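You operate a simulated robot arm through the tools that you are given. There is no shell and no other tool. Be economical: measure what you need, move in short steps, check, and stop when the job is done.

You are at the controls of a simulated two-armed robot. One attempt, no reset.

JOB
On the top of the sample table, fold the white cloth in half.

It is judged by the outcome, as a careful person would: the job done as asked, and still so three seconds after it is handed in. It fails if anything else is knocked over, pushed out of place, dropped, spilled or broken. Flat cloth is picked up by pressing the open fingertips on it (5 to 10 N) and closing them slowly along it; thin cloth reads only 2 to 8 mm in the jaws.

ROBOT AND FRAMES
Two 7-joint arms with two-finger parallel grippers on one trunk, on a base that drives. Base frame: it is fixed to the floor where the robot stands at the start and does not move with it; the origin is under the middle of the robot, x ahead of it, y to its left, z up; the surface under the hand at the start is at about z = 800. Lengths are in mm, angles in rad, forces in N, time in s.
The left shoulder is at the start at [70, 134, 1076], the right one opposite. With the tool pointing down near the work surface each hand reaches from about 200 to 640 mm from the robot's upright axis, wherever it stands, measured 20 degrees to its own side. Places, roughly: top of the sample table [500, 0, 800]. Payload 1.57 kg a hand.
The tool frame of a hand sits at the grasp point between the pads (the TCP): z along the fingers, y along the line on which they close. The tips reach 30 mm beyond it. Largest opening 80 mm; finger width 17, thickness 12; the body of the gripper, 40 by 82 mm, starts 80 mm behind the TCP.
Orientation is that of the tool frame in the base frame, as a unit quaternion [x, y, z, w]. With the fingers straight down and closing along the base's y, the tool's x points along the base's -x, its y along +y and its z along -z.

CONTROLS
- The arms move only by the tool play_rows. It takes "left_rows", "right_rows" or both (then of equal length, played together; a hand with none holds still); each is a list of rows, each an object (a shift or turn left out is 0, a gripper value left out holds the last) with "xyz": the shift along the base's x, y, z in mm, a list of three; "angular": the turn, a rotation vector about the base's x, y, z in rad, a list of three; "fingers": the gripper command, from -1 (shut) to 1 (fully open), values between in proportion. In form: [{"xyz": [dx, dy, dz], "angular": [ax, ay, az], "fingers": fingers}, ...]. A call has 1 to 10 rows; each row is the pose to reach, as a shift and turn from the pose commanded when the call began. A row lasts 0.2 s, in which the tool goes at most 50 mm and 0.15 rad; a call with a longer step from one row to the next is refused whole, and so is a gripper value outside its range. Where a pose cannot be reached the arm comes as near as it can. A force on the tool above 40 N (or 10 N above the force at the start of the call, whichever is more), or a blocked arm, ends the call early, and 0.2 s more pass. Each finger travels about 153 mm/s and halts on what it meets, pressing with about 34 N; the grip force reading is that of the motor and also rises with nothing between the fingers. The clock runs only during rows and for 0.2 s after the last one: add rows that repeat a pose to give the fingers time. The reply holds the time, the measured pose of the TCP, the force on the tool along the base axes, the opening and the grip force, in the units named above and with some noise, with the torque about the TCP (base axes, N m) and any sound that the robot's microphone picked up.
- Cameras (640 x 400 px; columns grow to the right, rows downward): "scene" is now at [130.7, -3.9, 1290.8]; the picture's right is [-0.04, -1.00, 0.00], its down [-0.69, 0.03, -0.72] and it looks along [0.72, -0.03, -0.69] (base axes); focal length 214 px, centre (320, 200). "left" rides on the left gripper at [72, 7, -122] in its tool frame; the picture's right is [-0.09, 1.00, 0.00], its down [-0.84, -0.08, -0.54] and it looks along [-0.54, -0.05, 0.84] (tool axes); focal length 238 px, centre (320, 200). "right" rides on the right gripper at [72, -7, -122] in its tool frame; the picture's right is [0.09, 1.00, 0.00], its down [-0.84, 0.08, -0.54] and it looks along [-0.54, 0.05, 0.84] (tool axes); focal length 238 px, centre (320, 200). There is no depth. A picture from a camera that has moved, and an enlarged one, comes with that camera's place and axes in the base frame and with its lens.
- grab_frame(camera): a new picture of that camera. It takes no simulated time.
- move_column(by): slides the trunk up (or, below 0, down) by that many mm; the arms and the scene camera ride with it, the base frame stays. It gives what a move gives, with no picture.
- roll_base(legs): drives the robot by 1 to 6 legs, each [ahead, left, turn to the left] in mm, mm and rad, along the robot's own axes; the way and the turn of a leg run together, so that a leg with both is an arc; at most 1500 mm and 3.142 rad a leg. The arms and the cameras ride along, it lands a little off, and it stops where it bumps. It gives what a move gives.
- pan_tilt(pan, tilt): turns the head with the scene camera to pan (to the left, within 1.501 rad either way) and tilt (down, from -0.506 to 1.204), counted from straight ahead of the robot. It gives what a move gives.
- inspect(camera, box): a new picture of the part [left, top, right, bottom] of that camera's present view, enlarged. It takes no simulated time.
- hand_in(): hands the job in; it is judged then, once.

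Work in short steps. Places have to be worked out from the pictures, the camera data and where the tool is seen: move nearer, look again, correct. Check each grasp and each placing, and mend what went wrong. You have 120 turns and 100 pictures in all, those below and enlarged ones among them. Open the grippers and draw the arms clear of the work before you hand the job in, unless the task says otherwise; then end with one line.

The tools are called after "Emit:" as name(argument=value, ...) on one line, values as JSON. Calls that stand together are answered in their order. play_rows: Moves the arms, as the interface text tells. Its arguments: {"type":"object","properties":{"left_rows":{"type":"array"},"right_rows":{"type":"array"}},"required":[]} The other tools are called the same way: move_column (by) slides the trunk up or down; roll_base (legs) drives the base; pan_tilt (pan, tilt) turns the head that bears the scene camera; grab_frame (camera) takes a picture; inspect (camera, box) takes an enlarged picture of a part of a camera's view; hand_in () hands the job in.

At the start:

```text
time_s: 0.0
left_tcp_pos: [446.5, 329.0, 1044.5]
left_tcp_rot: [-0.001, 1.0, 0.0, -0.001]
left_contact_force: [-0.8, -0.2, -0.3]
left_ft_torque: [-0.02, -0.02, -0.01]
left_grip_width: 80.0
left_gripper_force: 0.0
right_tcp_pos: [445.2, -65.0, 1005.8]
right_tcp_rot: [0.001, 1.0, 0.0, 0.0]
right_contact_force: [-0.9, -0.4, 0.2]
right_ft_torque: [0.01, -0.04, 0.0]
right_grip_width: 80.2
right_gripper_force: 0.1
trunk travel left (down, up): [-650.0, 290.0]
robot x, y, heading: [-1.5, 0.5, -0.001]
head pan, tilt: [-0.04, 0.763]
```

scene: 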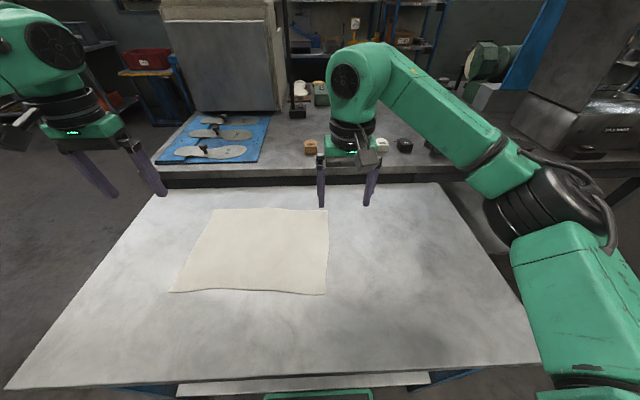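
right: 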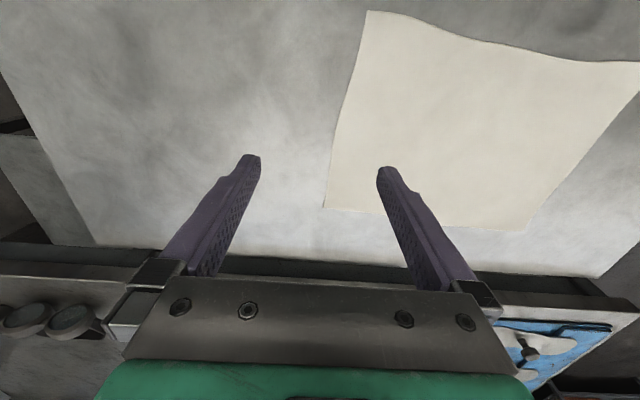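
left: 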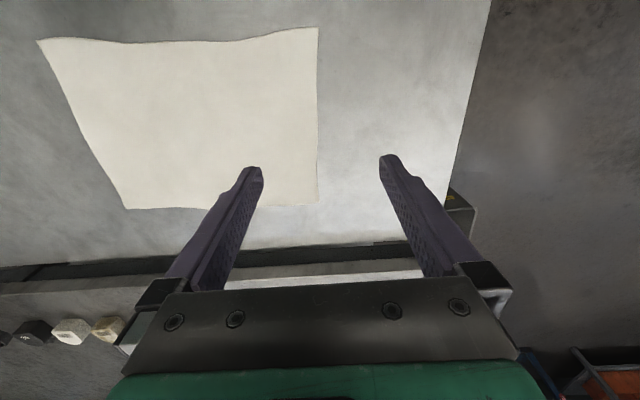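

The cloth's corners come out at about near-left (355,333), near-right (334,-23), far-right (596,-52) and far-left (615,314). I'll shift the base left so that both hands can reach the far corners evenly.

Emit:
roll_base(legs=[[0, 138, 0]])

Emit:
pan_tilt(pan=0, tilt=0.9)

Emit:
grab_frame(camera="scene")

```text
time_s: 1.3
left_tcp_pos: [448.0, 462.3, 1044.8]
left_tcp_rot: [0.001, 1.0, 0.001, 0.0]
left_contact_force: [0.6, 0.7, 0.6]
left_ft_torque: [0.01, 0.0, -0.01]
left_grip_width: 80.1
left_gripper_force: 0.0
right_tcp_pos: [445.5, 69.6, 1004.4]
right_tcp_rot: [0.002, 1.0, 0.0, 0.0]
right_contact_force: [0.0, -0.8, 1.4]
right_ft_torque: [-0.03, -0.03, -0.03]
right_grip_width: 80.1
right_gripper_force: 0.1
trunk travel left (down, up): [-650.0, 290.0]
robot x, y, heading: [0.7, 139.3, -0.0]
head pan, tilt: [-0.04, 0.763]
```

```text
time_s: 2.0
left_tcp_pos: [448.1, 464.8, 1042.9]
left_tcp_rot: [0.001, 1.0, 0.001, 0.0]
left_contact_force: [-0.8, 0.3, 0.5]
left_ft_torque: [-0.01, 0.02, 0.02]
left_grip_width: 79.7
left_gripper_force: 0.1
right_tcp_pos: [444.8, 72.1, 1004.8]
right_tcp_rot: [0.002, 1.0, -0.001, 0.0]
right_contact_force: [0.1, 0.1, -1.0]
right_ft_torque: [-0.04, 0.02, 0.02]
right_grip_width: 80.0
right_gripper_force: 0.1
trunk travel left (down, up): [-650.0, 290.0]
robot x, y, heading: [-1.7, 137.3, -0.007]
head pan, tilt: [0.0, 0.901]
```

```text
96 pictures are left
camera scene: at [124.2, 136.8, 1279.9], right [0.0, -1.0, 0.0], down [-0.78, 0.0, -0.62], along [0.62, 0.0, -0.78], focal length 214 px, centre (320, 200)
```

scene: 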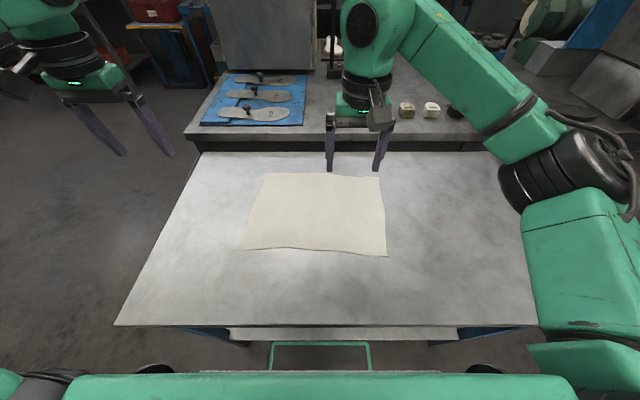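

The cloth position agrees with my first estimate. I'll move both hands above points just inside the far corners, with the fingers partly open.

Emit:
play_rows(left_rows=[{"xyz": [26, -30, -25], "fingers": -0.2}, {"xyz": [52, -60, -50]}, {"xyz": [78, -90, -75]}, {"xyz": [104, -120, -100]}, {"xyz": [130, -150, -125]}, {"xyz": [155, -179, -150]}, {"xyz": [155, -179, -173]}, {"xyz": [155, -179, -173]}], right_rows=[{"xyz": [23, -16, -22], "fingers": -0.2}, {"xyz": [46, -32, -44]}, {"xyz": [70, -49, -66]}, {"xyz": [93, -65, -88]}, {"xyz": [117, -82, -110]}, {"xyz": [141, -98, -125]}, {"xyz": [141, -98, -135]}, {"xyz": [141, -98, -135]}])

Emit:
grab_frame(camera="left")

Emit:
grab_frame(camera="right")

Emit:
grab_frame(camera="scene")

```text
time_s: 3.8
left_tcp_pos: [538.9, 315.2, 885.7]
left_tcp_rot: [0.001, 1.0, 0.0, 0.001]
left_contact_force: [1.0, -0.1, 0.1]
left_ft_torque: [-0.03, -0.02, -0.02]
left_grip_width: 32.0
left_gripper_force: 0.0
left hand out of reach, approached as far as the arm can: row 5, 6, 7, 8
right_tcp_pos: [585.6, -29.0, 868.9]
right_tcp_rot: [0.001, 1.0, 0.0, 0.0]
right_contact_force: [0.2, -0.6, -0.3]
right_ft_torque: [-0.02, -0.03, 0.0]
right_grip_width: 32.3
right_gripper_force: 0.1
trunk travel left (down, up): [-650.0, 290.0]
robot x, y, heading: [-4.3, 139.9, -0.003]
head pan, tilt: [0.0, 0.901]
```

```text
95 pictures are left
camera left: at [466.8, 322.4, 1007.2], right [0.09, 1.0, 0.0], down [0.84, -0.08, 0.54], along [0.54, -0.05, -0.84], focal length 238 px, centre (320, 200)
```

left: 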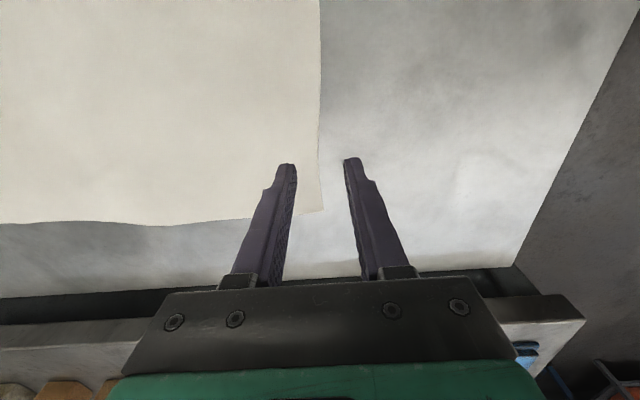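

```text
94 pictures are left
camera right: at [512.5, -35.1, 992.2], right [-0.09, 1.0, 0.0], down [0.84, 0.07, 0.54], along [0.54, 0.05, -0.84], focal length 238 px, centre (320, 200)
```

right: 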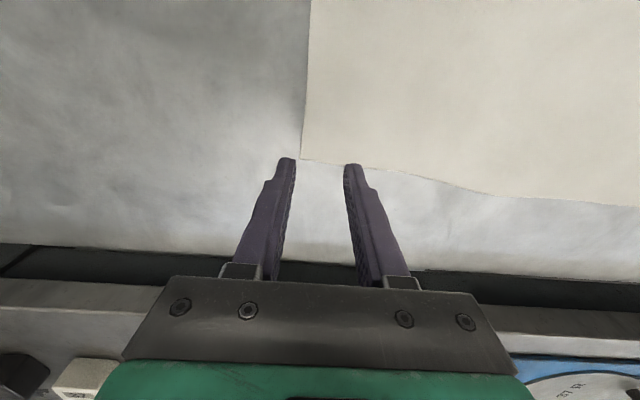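

```text
93 pictures are left
camera scene: at [123.6, 136.0, 1280.0], right [0.0, -1.0, 0.0], down [-0.78, 0.0, -0.62], along [0.62, 0.0, -0.78], focal length 214 px, centre (320, 200)
```

scene: 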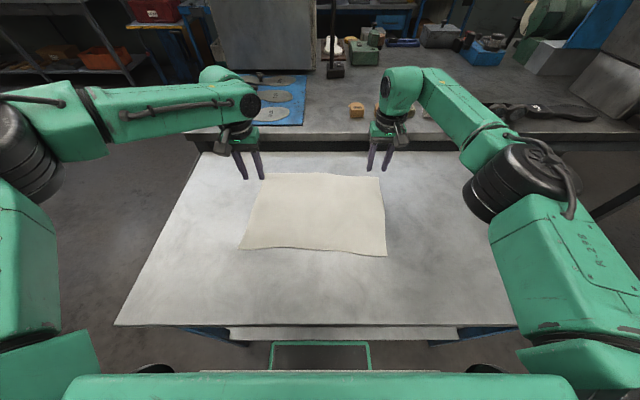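

The wrist views put the far corners at about (615,312) and (594,-46), but the left arm stalled short of its target. I'll retry the remaining left shift from its new posture.

Emit:
play_rows(left_rows=[{"xyz": [0, -28, 0]}, {"xyz": [20, -28, -5]}, {"xyz": [40, -28, -10]}, {"xyz": [66, -28, -15]}, {"xyz": [66, -28, -15]}])

```text
time_s: 5.0
left_tcp_pos: [540.5, 319.5, 884.6]
left_tcp_rot: [0.002, 1.0, 0.0, 0.002]
left_contact_force: [0.1, 0.0, -0.8]
left_ft_torque: [0.01, 0.0, -0.01]
left_grip_width: 32.0
left_gripper_force: 0.0
left hand out of reach, approached as far as the arm can: row 1, 2, 3, 4, 5
right_tcp_pos: [585.2, -29.2, 869.4]
right_tcp_rot: [0.001, 1.0, 0.0, -0.001]
right_contact_force: [-0.3, 0.9, -0.7]
right_ft_torque: [0.02, 0.0, 0.04]
right_grip_width: 32.2
right_gripper_force: 0.1
trunk travel left (down, up): [-650.0, 290.0]
robot x, y, heading: [2.2, 138.0, -0.004]
head pan, tilt: [0.0, 0.901]
```

The left arm seems stuck in a bad posture. I'll pull it back to see whether it frees, then approach from a more inward path.

Emit:
play_rows(left_rows=[{"xyz": [-40, 0, 20]}, {"xyz": [-80, 0, 40]}, {"xyz": [-110, -20, 40]}, {"xyz": [-110, -40, 40]}, {"xyz": [-110, -40, 40]}])

```text
time_s: 6.2
left_tcp_pos: [430.7, 282.9, 923.8]
left_tcp_rot: [0.001, 1.0, 0.0, 0.0]
left_contact_force: [-0.3, 0.2, 0.3]
left_ft_torque: [-0.01, 0.01, -0.02]
left_grip_width: 32.1
left_gripper_force: 0.1
right_tcp_pos: [585.1, -28.2, 871.3]
right_tcp_rot: [0.001, 1.0, 0.0, 0.0]
right_contact_force: [-0.3, -0.9, -0.9]
right_ft_torque: [-0.03, 0.01, -0.01]
right_grip_width: 32.1
right_gripper_force: 0.1
trunk travel left (down, up): [-650.0, 290.0]
robot x, y, heading: [3.1, 138.6, -0.001]
head pan, tilt: [0.0, 0.901]
```

It's free at (431,283,924). Now I'll go straight ahead and slowly down.

Emit:
play_rows(left_rows=[{"xyz": [0, 0, -25]}, {"xyz": [35, 0, -50]}, {"xyz": [70, 0, -54]}, {"xyz": [105, 0, -54]}, {"xyz": [140, 0, -54]}, {"xyz": [155, 0, -54]}, {"xyz": [171, 0, -54]}, {"xyz": [171, 0, -54]}])

```text
time_s: 8.0
left_tcp_pos: [541.2, 317.8, 887.8]
left_tcp_rot: [0.001, 1.0, 0.0, 0.001]
left_contact_force: [-0.3, 0.2, 0.0]
left_ft_torque: [0.0, 0.02, 0.04]
left_grip_width: 32.0
left_gripper_force: 0.0
left hand out of reach, approached as far as the arm can: row 4, 5, 6, 7, 8
right_tcp_pos: [585.2, -29.5, 869.5]
right_tcp_rot: [0.002, 1.0, 0.0, -0.001]
right_contact_force: [1.1, -0.2, 1.0]
right_ft_torque: [-0.01, 0.0, 0.04]
right_grip_width: 31.9
right_gripper_force: 0.0
trunk travel left (down, up): [-650.0, 290.0]
robot x, y, heading: [0.8, 135.9, -0.005]
head pan, tilt: [0.0, 0.901]
```

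The left arm stops at the same reach limit, so the robot needs to stand closer. I'll look down at the gap between base and table before driving.

Emit:
pan_tilt(pan=0, tilt=1.2)

Emit:
grab_frame(camera="scene")

```text
time_s: 8.8
left_tcp_pos: [540.6, 318.1, 887.8]
left_tcp_rot: [0.001, 1.0, 0.0, 0.001]
left_contact_force: [-0.3, -0.1, -0.6]
left_ft_torque: [-0.01, -0.01, -0.01]
left_grip_width: 31.9
left_gripper_force: 0.1
right_tcp_pos: [585.9, -30.4, 870.9]
right_tcp_rot: [0.002, 1.0, 0.0, 0.0]
right_contact_force: [0.5, 0.4, 0.7]
right_ft_torque: [0.01, 0.01, -0.02]
right_grip_width: 31.9
right_gripper_force: 0.1
trunk travel left (down, up): [-650.0, 290.0]
robot x, y, heading: [1.6, 136.0, 0.0]
head pan, tilt: [0.0, 1.201]
```

```text
92 pictures are left
camera scene: at [104.7, 136.2, 1260.1], right [0.0, -1.0, 0.0], down [-0.93, 0.0, -0.36], along [0.36, 0.0, -0.93], focal length 214 px, centre (320, 200)
```

scene: 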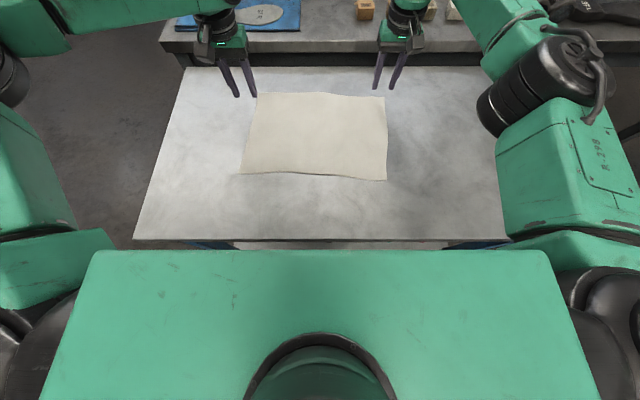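

There seems to be roughly 60 mm between torso and table edge. I'll drive 40 mm ahead and retry the left approach.

Emit:
roll_base(legs=[[40, 0, 0]])

Emit:
play_rows(left_rows=[{"xyz": [0, -20, 0]}, {"xyz": [12, -36, 0]}, {"xyz": [22, -36, -10]}, {"xyz": [22, -36, -18]}], right_rows=[{"xyz": [-20, 0, 0]}, {"xyz": [-38, 3, 0]}, {"xyz": [-38, 5, 0]}, {"xyz": [-38, 5, 0]}])

```text
time_s: 9.7
left_tcp_pos: [580.5, 318.4, 888.8]
left_tcp_rot: [0.002, 1.0, -0.001, 0.002]
left_contact_force: [-0.2, -0.4, -0.1]
left_ft_torque: [-0.01, 0.03, 0.01]
left_grip_width: 32.2
left_gripper_force: 0.0
right_tcp_pos: [623.5, -30.5, 871.5]
right_tcp_rot: [0.003, 1.0, 0.0, 0.001]
right_contact_force: [0.1, 0.4, -0.2]
right_ft_torque: [0.01, 0.0, -0.03]
right_grip_width: 32.2
right_gripper_force: 0.0
trunk travel left (down, up): [-650.0, 290.0]
robot x, y, heading: [40.4, 134.8, -0.005]
head pan, tilt: [0.0, 1.201]
```

```text
time_s: 10.7
left_tcp_pos: [571.1, 300.3, 878.8]
left_tcp_rot: [0.001, 1.0, 0.0, 0.002]
left_contact_force: [-1.4, -0.2, 0.1]
left_ft_torque: [-0.02, -0.03, -0.01]
left_grip_width: 32.1
left_gripper_force: 0.1
left hand out of reach, approached as far as the arm can: row 1, 2, 3, 4
right_tcp_pos: [587.9, -23.3, 870.5]
right_tcp_rot: [0.003, 1.0, 0.0, 0.0]
right_contact_force: [0.1, -0.2, 0.6]
right_ft_torque: [-0.01, -0.03, 0.0]
right_grip_width: 32.2
right_gripper_force: 0.0
trunk travel left (down, up): [-650.0, 290.0]
robot x, y, heading: [39.5, 133.9, -0.004]
head pan, tilt: [0.0, 1.201]
```

Reach is still limiting on the left, so I'll tilt the left hand so its fingers point a little forward. That keeps the wrist nearer the robot.

Emit:
play_rows(left_rows=[{"xyz": [0, 0, 0], "angular": [0, -0.12, 0]}, {"xyz": [5, 0, 0], "angular": [0, -0.24, 0]}, {"xyz": [15, -8, 0], "angular": [0, -0.35, 0]}, {"xyz": [31, -15, 0], "angular": [0, -0.35, 0]}, {"xyz": [31, -15, 0], "angular": [0, -0.35, 0]}])

```text
time_s: 11.9
left_tcp_pos: [600.8, 284.5, 881.3]
left_tcp_rot: [0.002, 0.984, -0.001, 0.176]
left_contact_force: [-0.2, 0.1, -0.2]
left_ft_torque: [-0.01, -0.02, 0.02]
left_grip_width: 31.9
left_gripper_force: 0.1
right_tcp_pos: [588.8, -23.5, 870.1]
right_tcp_rot: [0.003, 1.0, 0.0, 0.0]
right_contact_force: [-0.1, 0.5, -0.2]
right_ft_torque: [-0.02, -0.01, 0.01]
right_grip_width: 32.1
right_gripper_force: 0.2
trunk travel left (down, up): [-650.0, 290.0]
robot x, y, heading: [38.0, 134.5, -0.006]
head pan, tilt: [0.0, 1.201]
```

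Tilting works: the left is at (601,284) and the right at (588,-23). I'll lower both to just above the cloth and check the tip placement.

Emit:
play_rows(left_rows=[{"xyz": [0, 0, -20]}, {"xyz": [0, 0, -40]}, {"xyz": [0, 0, -40]}], right_rows=[{"xyz": [0, 0, -17]}, {"xyz": [0, 0, -32]}, {"xyz": [0, 0, -32]}])

Emit:
grab_frame(camera="left")

Emit:
grab_frame(camera="right")

```text
time_s: 12.7
left_tcp_pos: [600.6, 285.4, 840.5]
left_tcp_rot: [0.002, 0.985, 0.001, 0.175]
left_contact_force: [-0.3, 0.3, -0.5]
left_ft_torque: [-0.03, 0.0, -0.01]
left_grip_width: 31.9
left_gripper_force: 0.1
right_tcp_pos: [589.0, -24.3, 838.2]
right_tcp_rot: [0.001, 1.0, 0.001, 0.0]
right_contact_force: [-1.1, 1.2, -0.2]
right_ft_torque: [0.0, 0.01, 0.0]
right_grip_width: 31.8
right_gripper_force: 0.0
trunk travel left (down, up): [-650.0, 290.0]
robot x, y, heading: [38.3, 135.4, -0.003]
head pan, tilt: [0.0, 1.201]
```

```text
91 pictures are left
camera left: at [491.1, 292.5, 929.3], right [0.09, 1.0, 0.03], down [0.6, -0.08, 0.8], along [0.8, -0.05, -0.6], focal length 238 px, centre (320, 200)
```

left: 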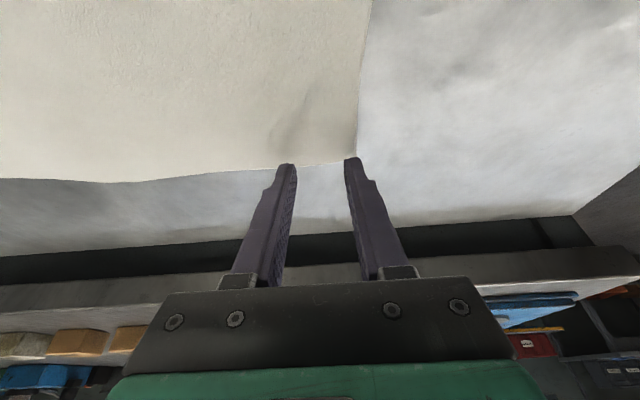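

```text
90 pictures are left
camera right: at [515.9, -29.8, 960.6], right [-0.09, 1.0, 0.0], down [0.84, 0.07, 0.54], along [0.54, 0.05, -0.84], focal length 238 px, centre (320, 200)
```

right: 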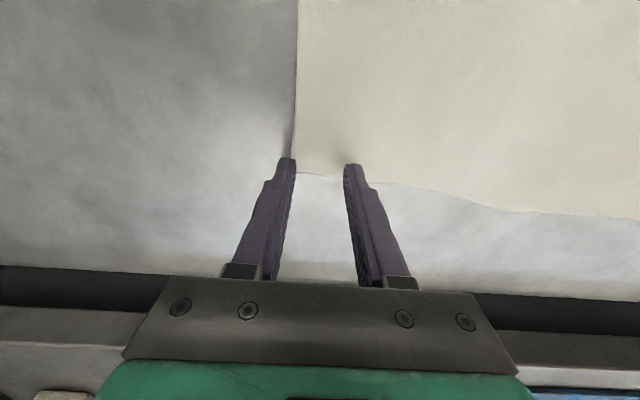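

The right outer finger would miss the cloth, since its corner is at about (598,-40). I'll shift the right hand inward 20 mm and the left 8 mm, then go down near contact.

Emit:
play_rows(left_rows=[{"xyz": [0, -8, 0]}, {"xyz": [0, -8, -5]}, {"xyz": [0, -8, -9]}, {"xyz": [0, -8, -9]}], right_rows=[{"xyz": [0, 20, 0]}, {"xyz": [0, 20, -4]}, {"xyz": [0, 20, -8]}, {"xyz": [0, 20, -8]}])

```text
time_s: 13.7
left_tcp_pos: [600.7, 277.7, 832.2]
left_tcp_rot: [0.002, 0.984, -0.001, 0.177]
left_contact_force: [0.5, 0.4, 4.8]
left_ft_torque: [0.05, -0.04, 0.0]
left_grip_width: 32.1
left_gripper_force: 0.1
right_tcp_pos: [586.9, -2.8, 831.8]
right_tcp_rot: [0.003, 1.0, 0.001, 0.002]
right_contact_force: [1.4, -0.1, 7.2]
right_ft_torque: [-0.03, -0.07, 0.0]
right_grip_width: 31.9
right_gripper_force: 0.1
trunk travel left (down, up): [-650.0, 290.0]
robot x, y, heading: [42.0, 134.9, -0.006]
head pan, tilt: [0.0, 1.201]
```

Contact is 5 N left and 7 N right, within the pressing range. Now I'll close both slowly.

Emit:
play_rows(left_rows=[{"xyz": [0, 0, -0.5], "fingers": -0.3}, {"xyz": [0, 0, -0.5], "fingers": -0.4}, {"xyz": [0, 0, -0.5], "fingers": -0.5}, {"xyz": [0, 0, -0.5], "fingers": -0.6}, {"xyz": [0, 0, -0.5], "fingers": -0.7}, {"xyz": [0, 0, -0.5], "fingers": -0.8}, {"xyz": [0, 0, -0.5], "fingers": -0.9}, {"xyz": [0, 0, -0.5], "fingers": -1}, {"xyz": [0, 0, -0.5], "fingers": -1}, {"xyz": [0, 0, -0.5], "fingers": -1}], right_rows=[{"xyz": [0, 0, 0], "fingers": -0.3}, {"xyz": [0, 0, 0], "fingers": -0.4}, {"xyz": [0, 0, 0], "fingers": -0.5}, {"xyz": [0, 0, 0], "fingers": -0.6}, {"xyz": [0, 0, 0], "fingers": -0.7}, {"xyz": [0, 0, 0], "fingers": -0.8}, {"xyz": [0, 0, 0], "fingers": -0.9}, {"xyz": [0, 0, 0], "fingers": -1}, {"xyz": [0, 0, 0], "fingers": -1}, {"xyz": [0, 0, 0], "fingers": -1}])

Emit:
grab_frame(camera="left")

Emit:
grab_frame(camera="right")

```text
time_s: 15.9
left_tcp_pos: [599.0, 277.9, 832.5]
left_tcp_rot: [0.003, 0.984, 0.0, 0.177]
left_contact_force: [-1.8, -8.5, 12.4]
left_ft_torque: [-0.23, 0.02, -0.07]
left_grip_width: 2.8
left_gripper_force: 23.9
right_tcp_pos: [585.7, -4.5, 831.7]
right_tcp_rot: [0.002, 1.0, 0.002, 0.003]
right_contact_force: [0.4, 7.3, 5.7]
right_ft_torque: [0.2, -0.03, 0.01]
right_grip_width: 2.0
right_gripper_force: 23.9
trunk travel left (down, up): [-650.0, 290.0]
robot x, y, heading: [43.2, 135.0, -0.001]
head pan, tilt: [0.0, 1.201]
```

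```text
89 pictures are left
camera left: at [490.0, 284.5, 921.9], right [0.09, 1.0, 0.03], down [0.6, -0.08, 0.8], along [0.8, -0.05, -0.6], focal length 238 px, centre (320, 200)
```

left: 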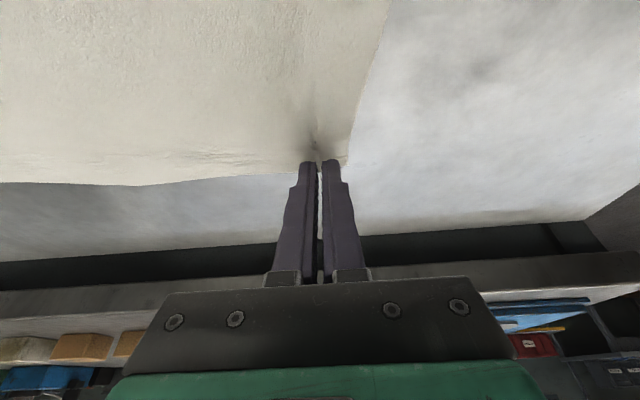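

```text
88 pictures are left
camera right: at [512.2, -9.4, 953.6], right [-0.09, 1.0, 0.0], down [0.84, 0.07, 0.54], along [0.54, 0.05, -0.84], focal length 238 px, centre (320, 200)
```

right: 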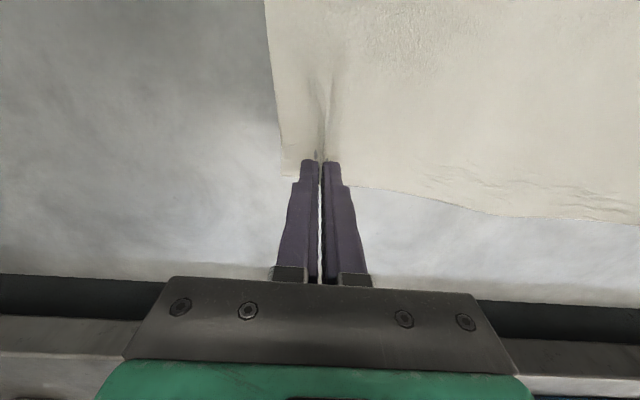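

Both hold the cloth at 2.8 and 2.0 mm, with a pinched ridge visible in each view. I'll lift slightly along the fold arc and check.

Emit:
play_rows(left_rows=[{"xyz": [-1, 0, 12]}, {"xyz": [-4, 0, 25]}, {"xyz": [-9, 1, 40]}, {"xyz": [-9, 1, 40]}], right_rows=[{"xyz": [-1, 0, 12]}, {"xyz": [-4, 0, 25]}, {"xyz": [-9, 1, 40]}, {"xyz": [-9, 1, 40]}])

Emit:
grab_frame(camera="scene")

```text
time_s: 16.9
left_tcp_pos: [592.7, 279.6, 870.3]
left_tcp_rot: [0.002, 0.985, 0.0, 0.174]
left_contact_force: [-0.9, -6.2, -0.1]
left_ft_torque: [-0.2, 0.02, -0.02]
left_grip_width: 2.0
left_gripper_force: 24.0
right_tcp_pos: [577.9, -2.0, 870.3]
right_tcp_rot: [0.003, 1.0, 0.0, 0.0]
right_contact_force: [1.2, 4.3, -0.9]
right_ft_torque: [0.16, -0.03, -0.03]
right_grip_width: 2.2
right_gripper_force: 23.3
trunk travel left (down, up): [-650.0, 290.0]
robot x, y, heading: [37.9, 135.8, -0.008]
head pan, tilt: [0.0, 1.201]
```

```text
87 pictures are left
camera scene: at [145.6, 136.0, 1260.0], right [0.0, -1.0, 0.0], down [-0.93, 0.0, -0.36], along [0.36, 0.0, -0.93], focal length 214 px, centre (320, 200)
```

scene: 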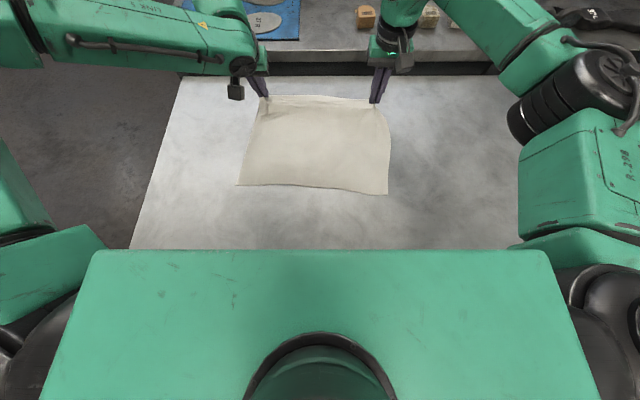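

The far edge lifts cleanly, with some sideways tension. I'll ease the hands slightly together and swing the edge over in an arc, tilting the fingers forward.

Emit:
play_rows(left_rows=[{"xyz": [-15, -3, 21]}, {"xyz": [-31, -4, 42]}, {"xyz": [-57, -3, 56], "angular": [0, -0.05, 0]}, {"xyz": [-84, -1, 69], "angular": [0, -0.1, 0]}, {"xyz": [-104, 1, 72], "angular": [0, -0.13, 0]}, {"xyz": [-124, 3, 74], "angular": [0, -0.15, 0]}, {"xyz": [-144, 5, 71], "angular": [0, -0.18, 0]}, {"xyz": [-164, 6, 67], "angular": [0, -0.2, 0]}, {"xyz": [-190, 8, 53], "angular": [0, -0.25, 0]}, {"xyz": [-217, 9, 38], "angular": [0, -0.3, 0]}], right_rows=[{"xyz": [-15, 4, 21], "angular": [0, -0.07, 0]}, {"xyz": [-31, 4, 43], "angular": [0, -0.15, 0]}, {"xyz": [-57, 6, 57], "angular": [0, -0.22, 0]}, {"xyz": [-83, 8, 70], "angular": [0, -0.3, 0]}, {"xyz": [-103, 9, 73], "angular": [0, -0.35, 0]}, {"xyz": [-123, 11, 75], "angular": [0, -0.4, 0]}, {"xyz": [-143, 12, 72], "angular": [0, -0.45, 0]}, {"xyz": [-162, 14, 68], "angular": [0, -0.5, 0]}, {"xyz": [-187, 15, 54], "angular": [0, -0.55, 0]}, {"xyz": [-212, 17, 38], "angular": [0, -0.6, 0]}])

Emit:
grab_frame(camera="scene")

```text
time_s: 19.1
left_tcp_pos: [477.4, 282.0, 944.7]
left_tcp_rot: [0.002, 0.97, 0.001, 0.242]
left_contact_force: [-2.7, -4.6, -0.3]
left_ft_torque: [-0.17, 0.06, -0.05]
left_grip_width: 1.9
left_gripper_force: 23.6
left hand out of reach, approached as far as the arm can: row 6, 7, 8, 9, 10
right_tcp_pos: [383.4, 12.0, 918.6]
right_tcp_rot: [0.002, 0.96, 0.001, 0.28]
right_contact_force: [1.7, 4.5, 0.4]
right_ft_torque: [0.12, -0.06, 0.06]
right_grip_width: 2.2
right_gripper_force: 23.8
right hand out of reach, approached as far as the arm can: row 10
trunk travel left (down, up): [-650.0, 290.0]
robot x, y, heading: [40.0, 132.3, -0.006]
head pan, tilt: [0.0, 1.201]
```

```text
86 pictures are left
camera scene: at [145.2, 136.0, 1260.1], right [0.0, -1.0, 0.0], down [-0.93, 0.0, -0.36], along [0.36, 0.0, -0.93], focal length 214 px, centre (320, 200)
```

scene: 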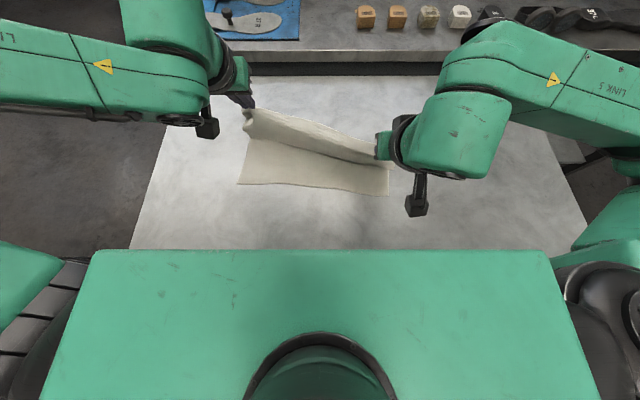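

The tilted hands hit the inner reach limit. I'll bring the right hand level with the left at a lower height, then back the base off so that both edges travel together.

Emit:
play_rows(left_rows=[{"xyz": [0, 0, 0]}, {"xyz": [0, 0, 0]}, {"xyz": [0, -2, -13]}, {"xyz": [0, -2, -26]}, {"xyz": [0, -2, -40]}], right_rows=[{"xyz": [30, -2, 10]}, {"xyz": [60, -2, 10]}, {"xyz": [82, -2, 10]}, {"xyz": [82, -2, -2]}, {"xyz": [82, -2, -14]}])

Emit:
roll_base(legs=[[-50, 5, 0]])

Emit:
grab_frame(camera="scene")

```text
time_s: 20.3
left_tcp_pos: [479.4, 278.7, 904.2]
left_tcp_rot: [0.001, 0.97, 0.001, 0.242]
left_contact_force: [-0.5, 0.1, 0.5]
left_ft_torque: [0.04, 0.03, 0.01]
left_grip_width: 1.9
left_gripper_force: 23.7
right_tcp_pos: [465.2, 10.9, 904.8]
right_tcp_rot: [0.002, 0.955, 0.0, 0.296]
right_contact_force: [0.8, 0.6, -0.5]
right_ft_torque: [0.0, -0.01, 0.02]
right_grip_width: 2.1
right_gripper_force: 24.5
trunk travel left (down, up): [-650.0, 290.0]
robot x, y, heading: [40.5, 134.3, -0.004]
head pan, tilt: [0.0, 1.201]
```

```text
time_s: 21.2
left_tcp_pos: [431.0, 284.0, 904.7]
left_tcp_rot: [0.002, 0.97, 0.0, 0.244]
left_contact_force: [0.2, -0.4, -0.3]
left_ft_torque: [-0.01, 0.01, 0.02]
left_grip_width: 2.0
left_gripper_force: 23.5
right_tcp_pos: [416.4, 16.9, 904.1]
right_tcp_rot: [0.002, 0.956, 0.002, 0.295]
right_contact_force: [-0.9, 0.0, -0.2]
right_ft_torque: [-0.01, -0.01, 0.04]
right_grip_width: 2.1
right_gripper_force: 23.7
trunk travel left (down, up): [-650.0, 290.0]
robot x, y, heading: [-10.9, 139.7, -0.005]
head pan, tilt: [0.0, 1.201]
```

```text
85 pictures are left
camera scene: at [96.7, 140.9, 1259.9], right [0.0, -1.0, 0.0], down [-0.93, 0.0, -0.36], along [0.36, 0.0, -0.93], focal length 214 px, centre (320, 200)
```

scene: 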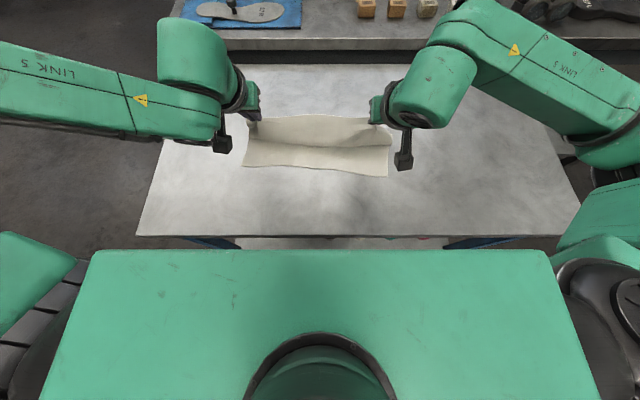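

The fold is forming evenly. I'll lower a little and back off 65 mm more.

Emit:
play_rows(left_rows=[{"xyz": [0, 0, -10]}, {"xyz": [0, 0, -18]}], right_rows=[{"xyz": [0, 0, -10]}, {"xyz": [0, 0, -18]}])

Emit:
roll_base(legs=[[-65, 5, 0]])

Emit:
grab_frame(camera="scene")

```text
time_s: 21.8
left_tcp_pos: [429.9, 283.7, 886.4]
left_tcp_rot: [0.002, 0.97, 0.0, 0.244]
left_contact_force: [-0.1, 0.2, -0.6]
left_ft_torque: [-0.02, 0.01, -0.01]
left_grip_width: 1.7
left_gripper_force: 23.4
right_tcp_pos: [417.3, 16.9, 885.6]
right_tcp_rot: [0.002, 0.955, 0.001, 0.296]
right_contact_force: [-0.1, 0.4, 0.2]
right_ft_torque: [-0.02, 0.02, 0.01]
right_grip_width: 2.4
right_gripper_force: 23.6
trunk travel left (down, up): [-650.0, 290.0]
robot x, y, heading: [-9.6, 137.1, -0.003]
head pan, tilt: [0.0, 1.201]
```

```text
time_s: 22.8
left_tcp_pos: [365.3, 290.3, 887.1]
left_tcp_rot: [0.002, 0.97, 0.0, 0.243]
left_contact_force: [-0.3, -0.8, -0.1]
left_ft_torque: [0.0, -0.03, -0.01]
left_grip_width: 1.7
left_gripper_force: 23.6
right_tcp_pos: [351.6, 21.8, 884.9]
right_tcp_rot: [0.002, 0.955, 0.001, 0.296]
right_contact_force: [-0.1, 0.0, -0.2]
right_ft_torque: [-0.01, 0.02, 0.01]
right_grip_width: 1.9
right_gripper_force: 23.7
trunk travel left (down, up): [-650.0, 290.0]
robot x, y, heading: [-74.6, 148.5, -0.005]
head pan, tilt: [0.0, 1.201]
```

```text
84 pictures are left
camera scene: at [31.2, 146.3, 1260.0], right [0.0, -1.0, 0.0], down [-0.93, 0.0, -0.36], along [0.36, 0.0, -0.93], focal length 214 px, centre (320, 200)
```

scene: 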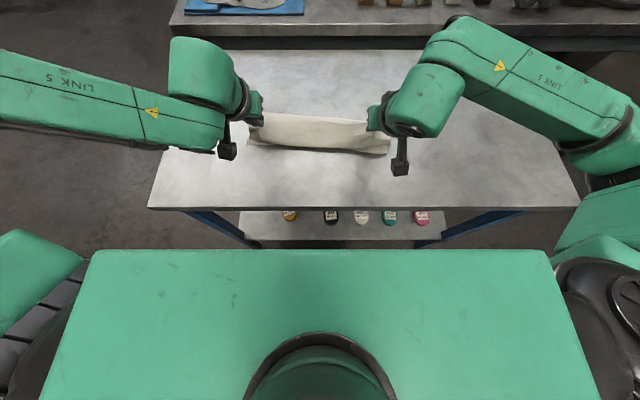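

Left and right tips are now at about x=379 and 369, z=860. I'll lay the edge down onto the near edge.

Emit:
play_rows(left_rows=[{"xyz": [-6, 2, -12]}, {"xyz": [-11, 3, -24]}, {"xyz": [-16, 4, -36]}, {"xyz": [-20, 4, -45]}, {"xyz": [-21, 4, -51]}, {"xyz": [-21, 4, -51]}], right_rows=[{"xyz": [-6, -2, -12]}, {"xyz": [-11, -3, -24]}, {"xyz": [-16, -4, -35]}, {"xyz": [-20, -4, -43]}, {"xyz": [-21, -4, -49]}, {"xyz": [-21, -4, -49]}])

Emit:
grab_frame(camera="left")

Emit:
grab_frame(camera="right")

Emit:
inspect(camera="scene", box=[200, 60, 440, 210])

```text
time_s: 24.2
left_tcp_pos: [348.2, 295.7, 837.3]
left_tcp_rot: [-0.001, 0.97, 0.002, 0.243]
left_contact_force: [0.5, -1.9, 0.7]
left_ft_torque: [-0.03, 0.01, -0.03]
left_grip_width: 1.9
left_gripper_force: 22.9
left hand out of reach, approached as far as the arm can: row 3, 4, 5, 6
right_tcp_pos: [330.6, 18.2, 837.7]
right_tcp_rot: [0.002, 0.955, 0.001, 0.296]
right_contact_force: [-0.6, 2.0, -0.6]
right_ft_torque: [0.04, 0.01, 0.05]
right_grip_width: 2.1
right_gripper_force: 23.1
trunk travel left (down, up): [-650.0, 290.0]
robot x, y, heading: [-70.0, 152.6, -0.003]
head pan, tilt: [0.0, 1.201]
```

```text
83 pictures are left
camera left: at [227.2, 302.0, 911.5], right [0.08, 1.0, 0.05], down [0.48, -0.08, 0.87], along [0.87, -0.05, -0.49], focal length 238 px, centre (320, 200)
```

left: 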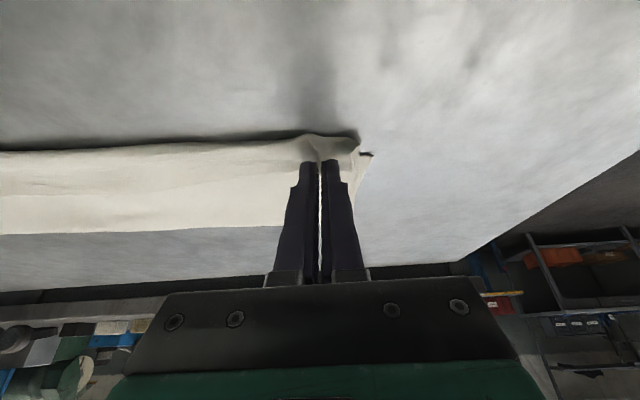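

```text
82 pictures are left
camera right: at [201.8, 11.9, 897.6], right [-0.07, 1.0, -0.05], down [0.38, 0.07, 0.92], along [0.92, 0.05, -0.39], focal length 238 px, centre (320, 200)
```

right: 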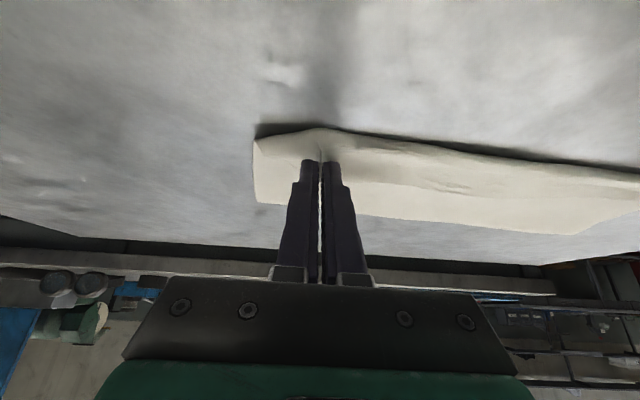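

```text
2.67 times, centred on (320, 135) of scene
camera zoom: at [30.6, 145.8, 1260.1], right [0.0, -1.0, 0.0], down [-0.93, 0.0, -0.36], along [0.36, 0.0, -0.93], focal length 572 px, centre (320, 373)
```

zoom: 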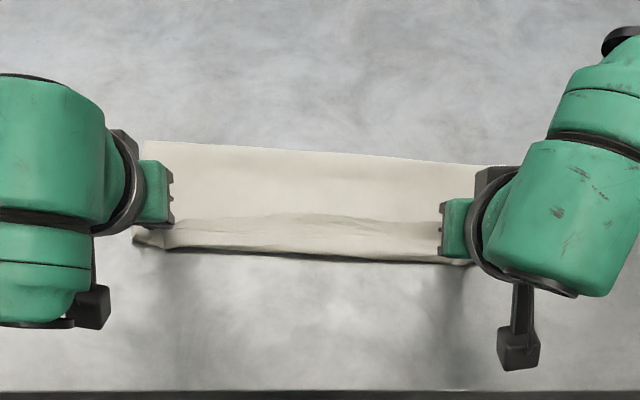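

The edge is near the surface, with a loop of cloth curling out in front of the fingers. I'll lower until light contact, then open slowly and inspect.

Emit:
play_rows(left_rows=[{"xyz": [0, 0, -3]}, {"xyz": [0, 0, -6]}, {"xyz": [0, 0, -6]}], right_rows=[{"xyz": [0, 0, -3]}, {"xyz": [0, 0, -6]}, {"xyz": [0, 0, -6]}])

```text
time_s: 25.0
left_tcp_pos: [347.3, 295.4, 832.6]
left_tcp_rot: [0.002, 0.97, 0.0, 0.245]
left_contact_force: [1.0, -1.8, 8.5]
left_ft_torque: [-0.06, -0.11, -0.04]
left_grip_width: 1.9
left_gripper_force: 23.4
right_tcp_pos: [330.0, 18.6, 832.6]
right_tcp_rot: [0.002, 0.955, 0.001, 0.297]
right_contact_force: [1.0, 0.9, 3.2]
right_ft_torque: [0.05, -0.04, 0.04]
right_grip_width: 2.5
right_gripper_force: 23.7
trunk travel left (down, up): [-650.0, 290.0]
robot x, y, heading: [-71.8, 146.4, -0.005]
head pan, tilt: [0.0, 1.201]
```

Light contact on both. I'll open partially, rise clear, and look.

Emit:
play_rows(left_rows=[{"xyz": [0, 0, 0], "fingers": -0.8}, {"xyz": [0, 0, 0], "fingers": -0.6}, {"xyz": [0, 0, 0], "fingers": -0.5}, {"xyz": [0, 0, 8]}, {"xyz": [0, 0, 20]}, {"xyz": [0, 0, 50]}, {"xyz": [0, 30, 90]}, {"xyz": [0, 70, 120]}, {"xyz": [0, 110, 140]}, {"xyz": [0, 150, 140]}], right_rows=[{"xyz": [0, 0, 0], "fingers": -0.8}, {"xyz": [0, 0, 0], "fingers": -0.6}, {"xyz": [0, 0, 0], "fingers": -0.5}, {"xyz": [0, 0, 8]}, {"xyz": [0, 0, 20]}, {"xyz": [0, 0, 50]}, {"xyz": [0, -30, 90]}, {"xyz": [0, -70, 120]}, {"xyz": [0, -110, 140]}, {"xyz": [0, -150, 140]}])

Emit:
inspect(camera="scene", box=[200, 60, 440, 210])

Emit:
grab_frame(camera="left")

Emit:
grab_frame(camera="right")

```text
time_s: 27.2
left_tcp_pos: [344.2, 449.7, 970.3]
left_tcp_rot: [0.001, 0.97, 0.0, 0.243]
left_contact_force: [-0.1, 0.5, 0.1]
left_ft_torque: [0.01, -0.02, -0.01]
left_grip_width: 20.2
left_gripper_force: 0.0
left hand out of reach, approached as far as the arm can: row 5, 6, 7, 8
right_tcp_pos: [330.0, -134.0, 974.1]
right_tcp_rot: [0.0, 0.955, 0.001, 0.296]
right_contact_force: [0.5, 0.6, 0.0]
right_ft_torque: [0.01, 0.0, 0.01]
right_grip_width: 20.1
right_gripper_force: 0.1
trunk travel left (down, up): [-650.0, 290.0]
robot x, y, heading: [-71.1, 147.3, -0.002]
head pan, tilt: [0.0, 1.201]
```

```text
2.67 times, centred on (320, 135) of scene
camera zoom: at [28.6, 147.1, 1260.3], right [0.0, -1.0, 0.0], down [-0.93, 0.0, -0.36], along [0.36, 0.0, -0.93], focal length 572 px, centre (320, 373)
```

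zoom: 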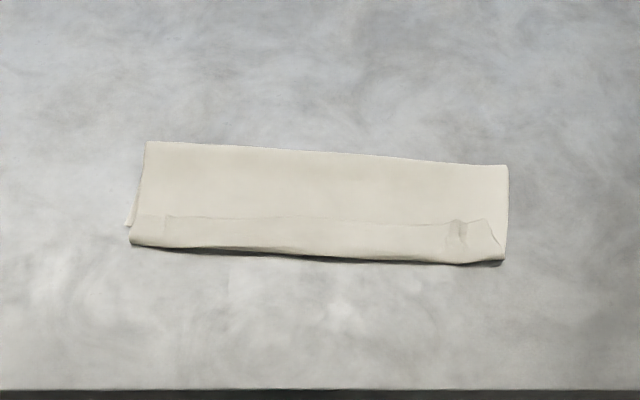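

```text
79 pictures are left
camera left: at [223.6, 455.9, 1044.0], right [0.08, 1.0, 0.04], down [0.48, -0.08, 0.87], along [0.87, -0.05, -0.49], focal length 238 px, centre (320, 200)
```

left: 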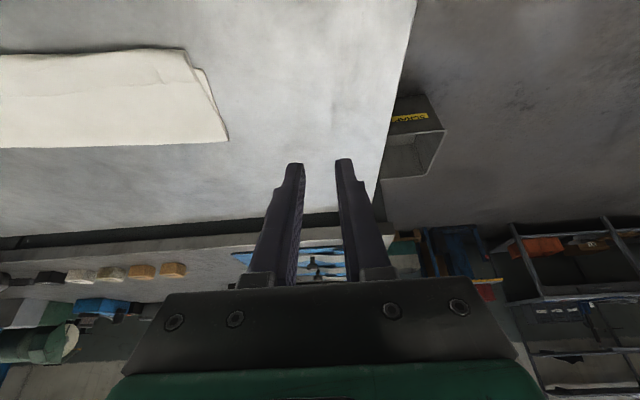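

```text
78 pictures are left
camera right: at [200.6, -139.3, 1033.6], right [-0.07, 1.0, -0.05], down [0.38, 0.08, 0.92], along [0.92, 0.05, -0.39], focal length 238 px, centre (320, 200)
```

right: 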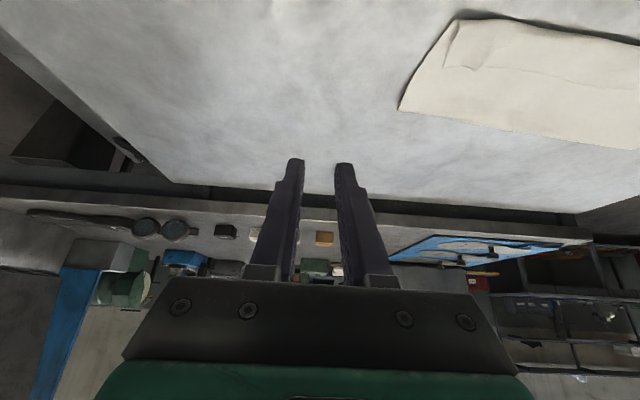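

The fold took, but the free edge curled back on top as a flap about 36–45 mm wide, and the crease sits about 30 mm too near. I'll pinch only the top layer beyond the flap and lift it so the flap hangs open, then lay it back further ahead. First I'll set the hands upright above those points.

Emit:
play_rows(left_rows=[{"xyz": [6, -20, -10], "angular": [0, 0.12, 0], "fingers": -0.2}, {"xyz": [12, -55, -25], "angular": [0, 0.24, 0]}, {"xyz": [18, -90, -45], "angular": [0, 0.36, 0]}, {"xyz": [26, -125, -65], "angular": [0, 0.49, 0]}, {"xyz": [34, -155, -85], "angular": [0, 0.49, 0]}, {"xyz": [34, -172, -100], "angular": [0, 0.49, 0]}, {"xyz": [34, -172, -108], "angular": [0, 0.49, 0]}], right_rows=[{"xyz": [6, 20, -10], "angular": [0, 0.14, 0], "fingers": -0.2}, {"xyz": [12, 50, -25], "angular": [0, 0.28, 0]}, {"xyz": [20, 80, -45], "angular": [0, 0.42, 0]}, {"xyz": [30, 105, -65], "angular": [0, 0.52, 0]}, {"xyz": [40, 125, -85], "angular": [0, 0.6, 0]}, {"xyz": [48, 142, -105], "angular": [0, 0.6, 0]}, {"xyz": [48, 142, -112], "angular": [0, 0.6, 0]}])

Emit:
grab_frame(camera="left")

Emit:
grab_frame(camera="right")

```text
time_s: 28.8
left_tcp_pos: [381.7, 273.2, 864.3]
left_tcp_rot: [0.001, 1.0, -0.001, 0.001]
left_contact_force: [0.0, -1.3, -0.4]
left_ft_torque: [0.0, 0.02, 0.02]
left_grip_width: 32.2
left_gripper_force: 0.0
right_tcp_pos: [378.3, 8.9, 859.9]
right_tcp_rot: [0.003, 1.0, 0.0, 0.0]
right_contact_force: [-0.2, 0.1, 0.2]
right_ft_torque: [-0.03, -0.03, 0.0]
right_grip_width: 32.1
right_gripper_force: 0.1
trunk travel left (down, up): [-650.0, 290.0]
robot x, y, heading: [-68.9, 149.6, -0.01]
head pan, tilt: [0.0, 1.201]
```

```text
77 pictures are left
camera left: at [310.5, 280.1, 985.9], right [0.09, 1.0, 0.0], down [0.84, -0.08, 0.54], along [0.54, -0.05, -0.84], focal length 238 px, centre (320, 200)
```

left: 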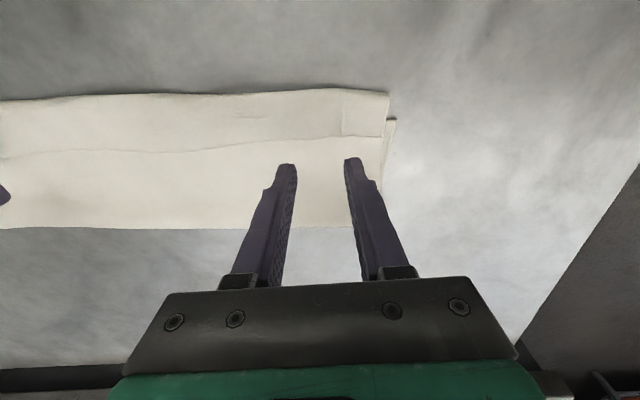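

```text
76 pictures are left
camera right: at [306.0, 3.3, 982.0], right [-0.09, 1.0, 0.0], down [0.84, 0.07, 0.54], along [0.54, 0.05, -0.84], focal length 238 px, centre (320, 200)
```

right: 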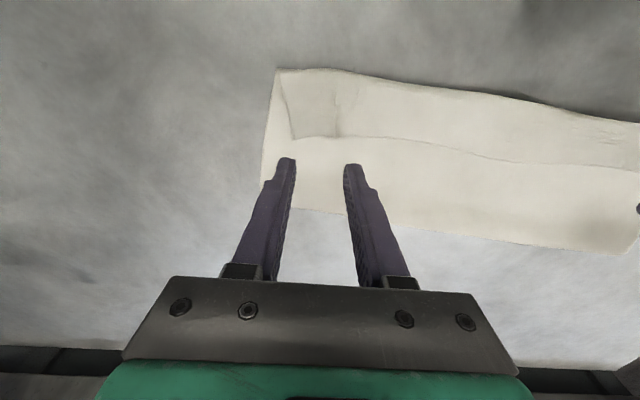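

Flap edges read x≈371 (left) and 364 (right), so pinching at x≈385 and 378 takes the top layer just beyond them. I'll lower to light contact.

Emit:
play_rows(left_rows=[{"xyz": [4, 2, -15]}, {"xyz": [4, 2, -25]}, {"xyz": [4, 2, -30]}, {"xyz": [4, 2, -30]}], right_rows=[{"xyz": [0, 0, -12]}, {"xyz": [0, 0, -21]}, {"xyz": [0, 0, -26]}, {"xyz": [0, 0, -26]}])

```text
time_s: 29.8
left_tcp_pos: [386.3, 275.9, 834.8]
left_tcp_rot: [0.001, 1.0, -0.001, 0.001]
left_contact_force: [0.3, 0.2, 0.2]
left_ft_torque: [0.03, 0.0, 0.01]
left_grip_width: 32.0
left_gripper_force: 0.1
right_tcp_pos: [380.0, 9.5, 833.2]
right_tcp_rot: [0.001, 1.0, 0.001, 0.0]
right_contact_force: [-0.8, -0.2, 0.3]
right_ft_torque: [-0.01, -0.03, 0.01]
right_grip_width: 32.1
right_gripper_force: 0.0
trunk travel left (down, up): [-650.0, 290.0]
robot x, y, heading: [-76.7, 147.4, -0.005]
head pan, tilt: [0.0, 1.201]
```

No contact yet, so a little lower.

Emit:
play_rows(left_rows=[{"xyz": [0, 0, -1.5]}, {"xyz": [0, 0, -3]}, {"xyz": [0, 0, -3]}], right_rows=[{"xyz": [0, 0, -1]}, {"xyz": [0, 0, -2]}, {"xyz": [0, 0, -2]}])

```text
time_s: 30.6
left_tcp_pos: [384.2, 275.5, 831.9]
left_tcp_rot: [0.001, 1.0, 0.0, 0.002]
left_contact_force: [0.9, -0.2, 5.6]
left_ft_torque: [0.03, -0.02, 0.03]
left_grip_width: 31.9
left_gripper_force: 0.1
right_tcp_pos: [378.8, 10.3, 832.4]
right_tcp_rot: [0.001, 1.0, 0.001, 0.001]
right_contact_force: [-0.1, 0.2, 3.7]
right_ft_torque: [-0.01, 0.01, 0.0]
right_grip_width: 32.2
right_gripper_force: 0.0
trunk travel left (down, up): [-650.0, 290.0]
robot x, y, heading: [-73.0, 148.0, -0.005]
head pan, tilt: [0.0, 1.201]
```

Light contact at 5.6 and 3.7 N. I'll close slowly.

Emit:
play_rows(left_rows=[{"xyz": [0, 0, 0], "fingers": -0.3}, {"xyz": [0, 0, 0], "fingers": -0.4}, {"xyz": [0, 0, 0], "fingers": -0.5}, {"xyz": [0, 0, 0], "fingers": -0.6}, {"xyz": [0, 0, 0], "fingers": -0.7}, {"xyz": [0, 0, 0], "fingers": -0.8}, {"xyz": [0, 0, 0], "fingers": -0.9}, {"xyz": [0, 0, 0], "fingers": -1}, {"xyz": [0, 0, 0], "fingers": -1}], right_rows=[{"xyz": [0, 0, -0.3], "fingers": -0.3}, {"xyz": [0, 0, -0.3], "fingers": -0.4}, {"xyz": [0, 0, -0.3], "fingers": -0.5}, {"xyz": [0, 0, -0.3], "fingers": -0.6}, {"xyz": [0, 0, -0.3], "fingers": -0.7}, {"xyz": [0, 0, -0.3], "fingers": -0.8}, {"xyz": [0, 0, -0.3], "fingers": -0.9}, {"xyz": [0, 0, -0.3], "fingers": -1}, {"xyz": [0, 0, -0.3], "fingers": -1}])

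Emit:
grab_frame(camera="left")

Emit:
grab_frame(camera="right")

```text
time_s: 32.6
left_tcp_pos: [382.5, 275.6, 830.9]
left_tcp_rot: [0.0, 1.0, 0.0, 0.002]
left_contact_force: [0.0, -0.1, 5.4]
left_ft_torque: [-0.04, 0.02, 0.03]
left_grip_width: 6.1
left_gripper_force: 26.2
right_tcp_pos: [378.1, 10.8, 831.5]
right_tcp_rot: [0.002, 1.0, 0.0, 0.0]
right_contact_force: [-0.2, 0.2, 5.9]
right_ft_torque: [-0.07, -0.02, 0.0]
right_grip_width: 0.4
right_gripper_force: 20.7
trunk travel left (down, up): [-650.0, 290.0]
robot x, y, heading: [-76.5, 146.8, -0.003]
head pan, tilt: [0.0, 1.201]
```

```text
75 pictures are left
camera left: at [312.0, 282.4, 953.9], right [0.09, 1.0, 0.0], down [0.83, -0.08, 0.54], along [0.54, -0.05, -0.84], focal length 238 px, centre (320, 200)
```

left: 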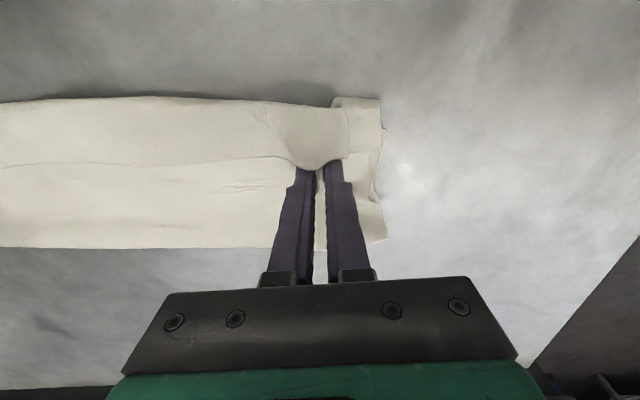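

```text
74 pictures are left
camera right: at [304.9, 4.4, 954.3], right [-0.09, 1.0, 0.0], down [0.84, 0.07, 0.54], along [0.54, 0.05, -0.84], focal length 238 px, centre (320, 200)
```

right: 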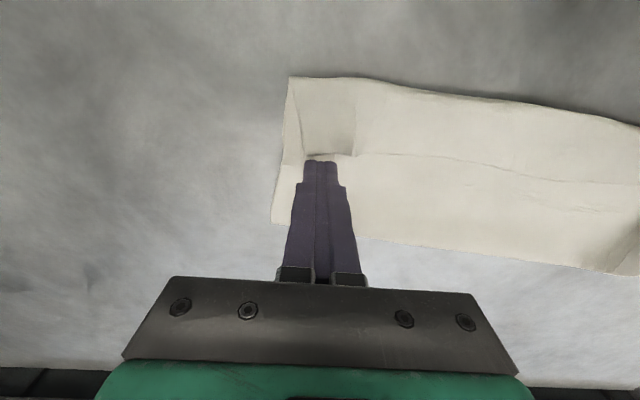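

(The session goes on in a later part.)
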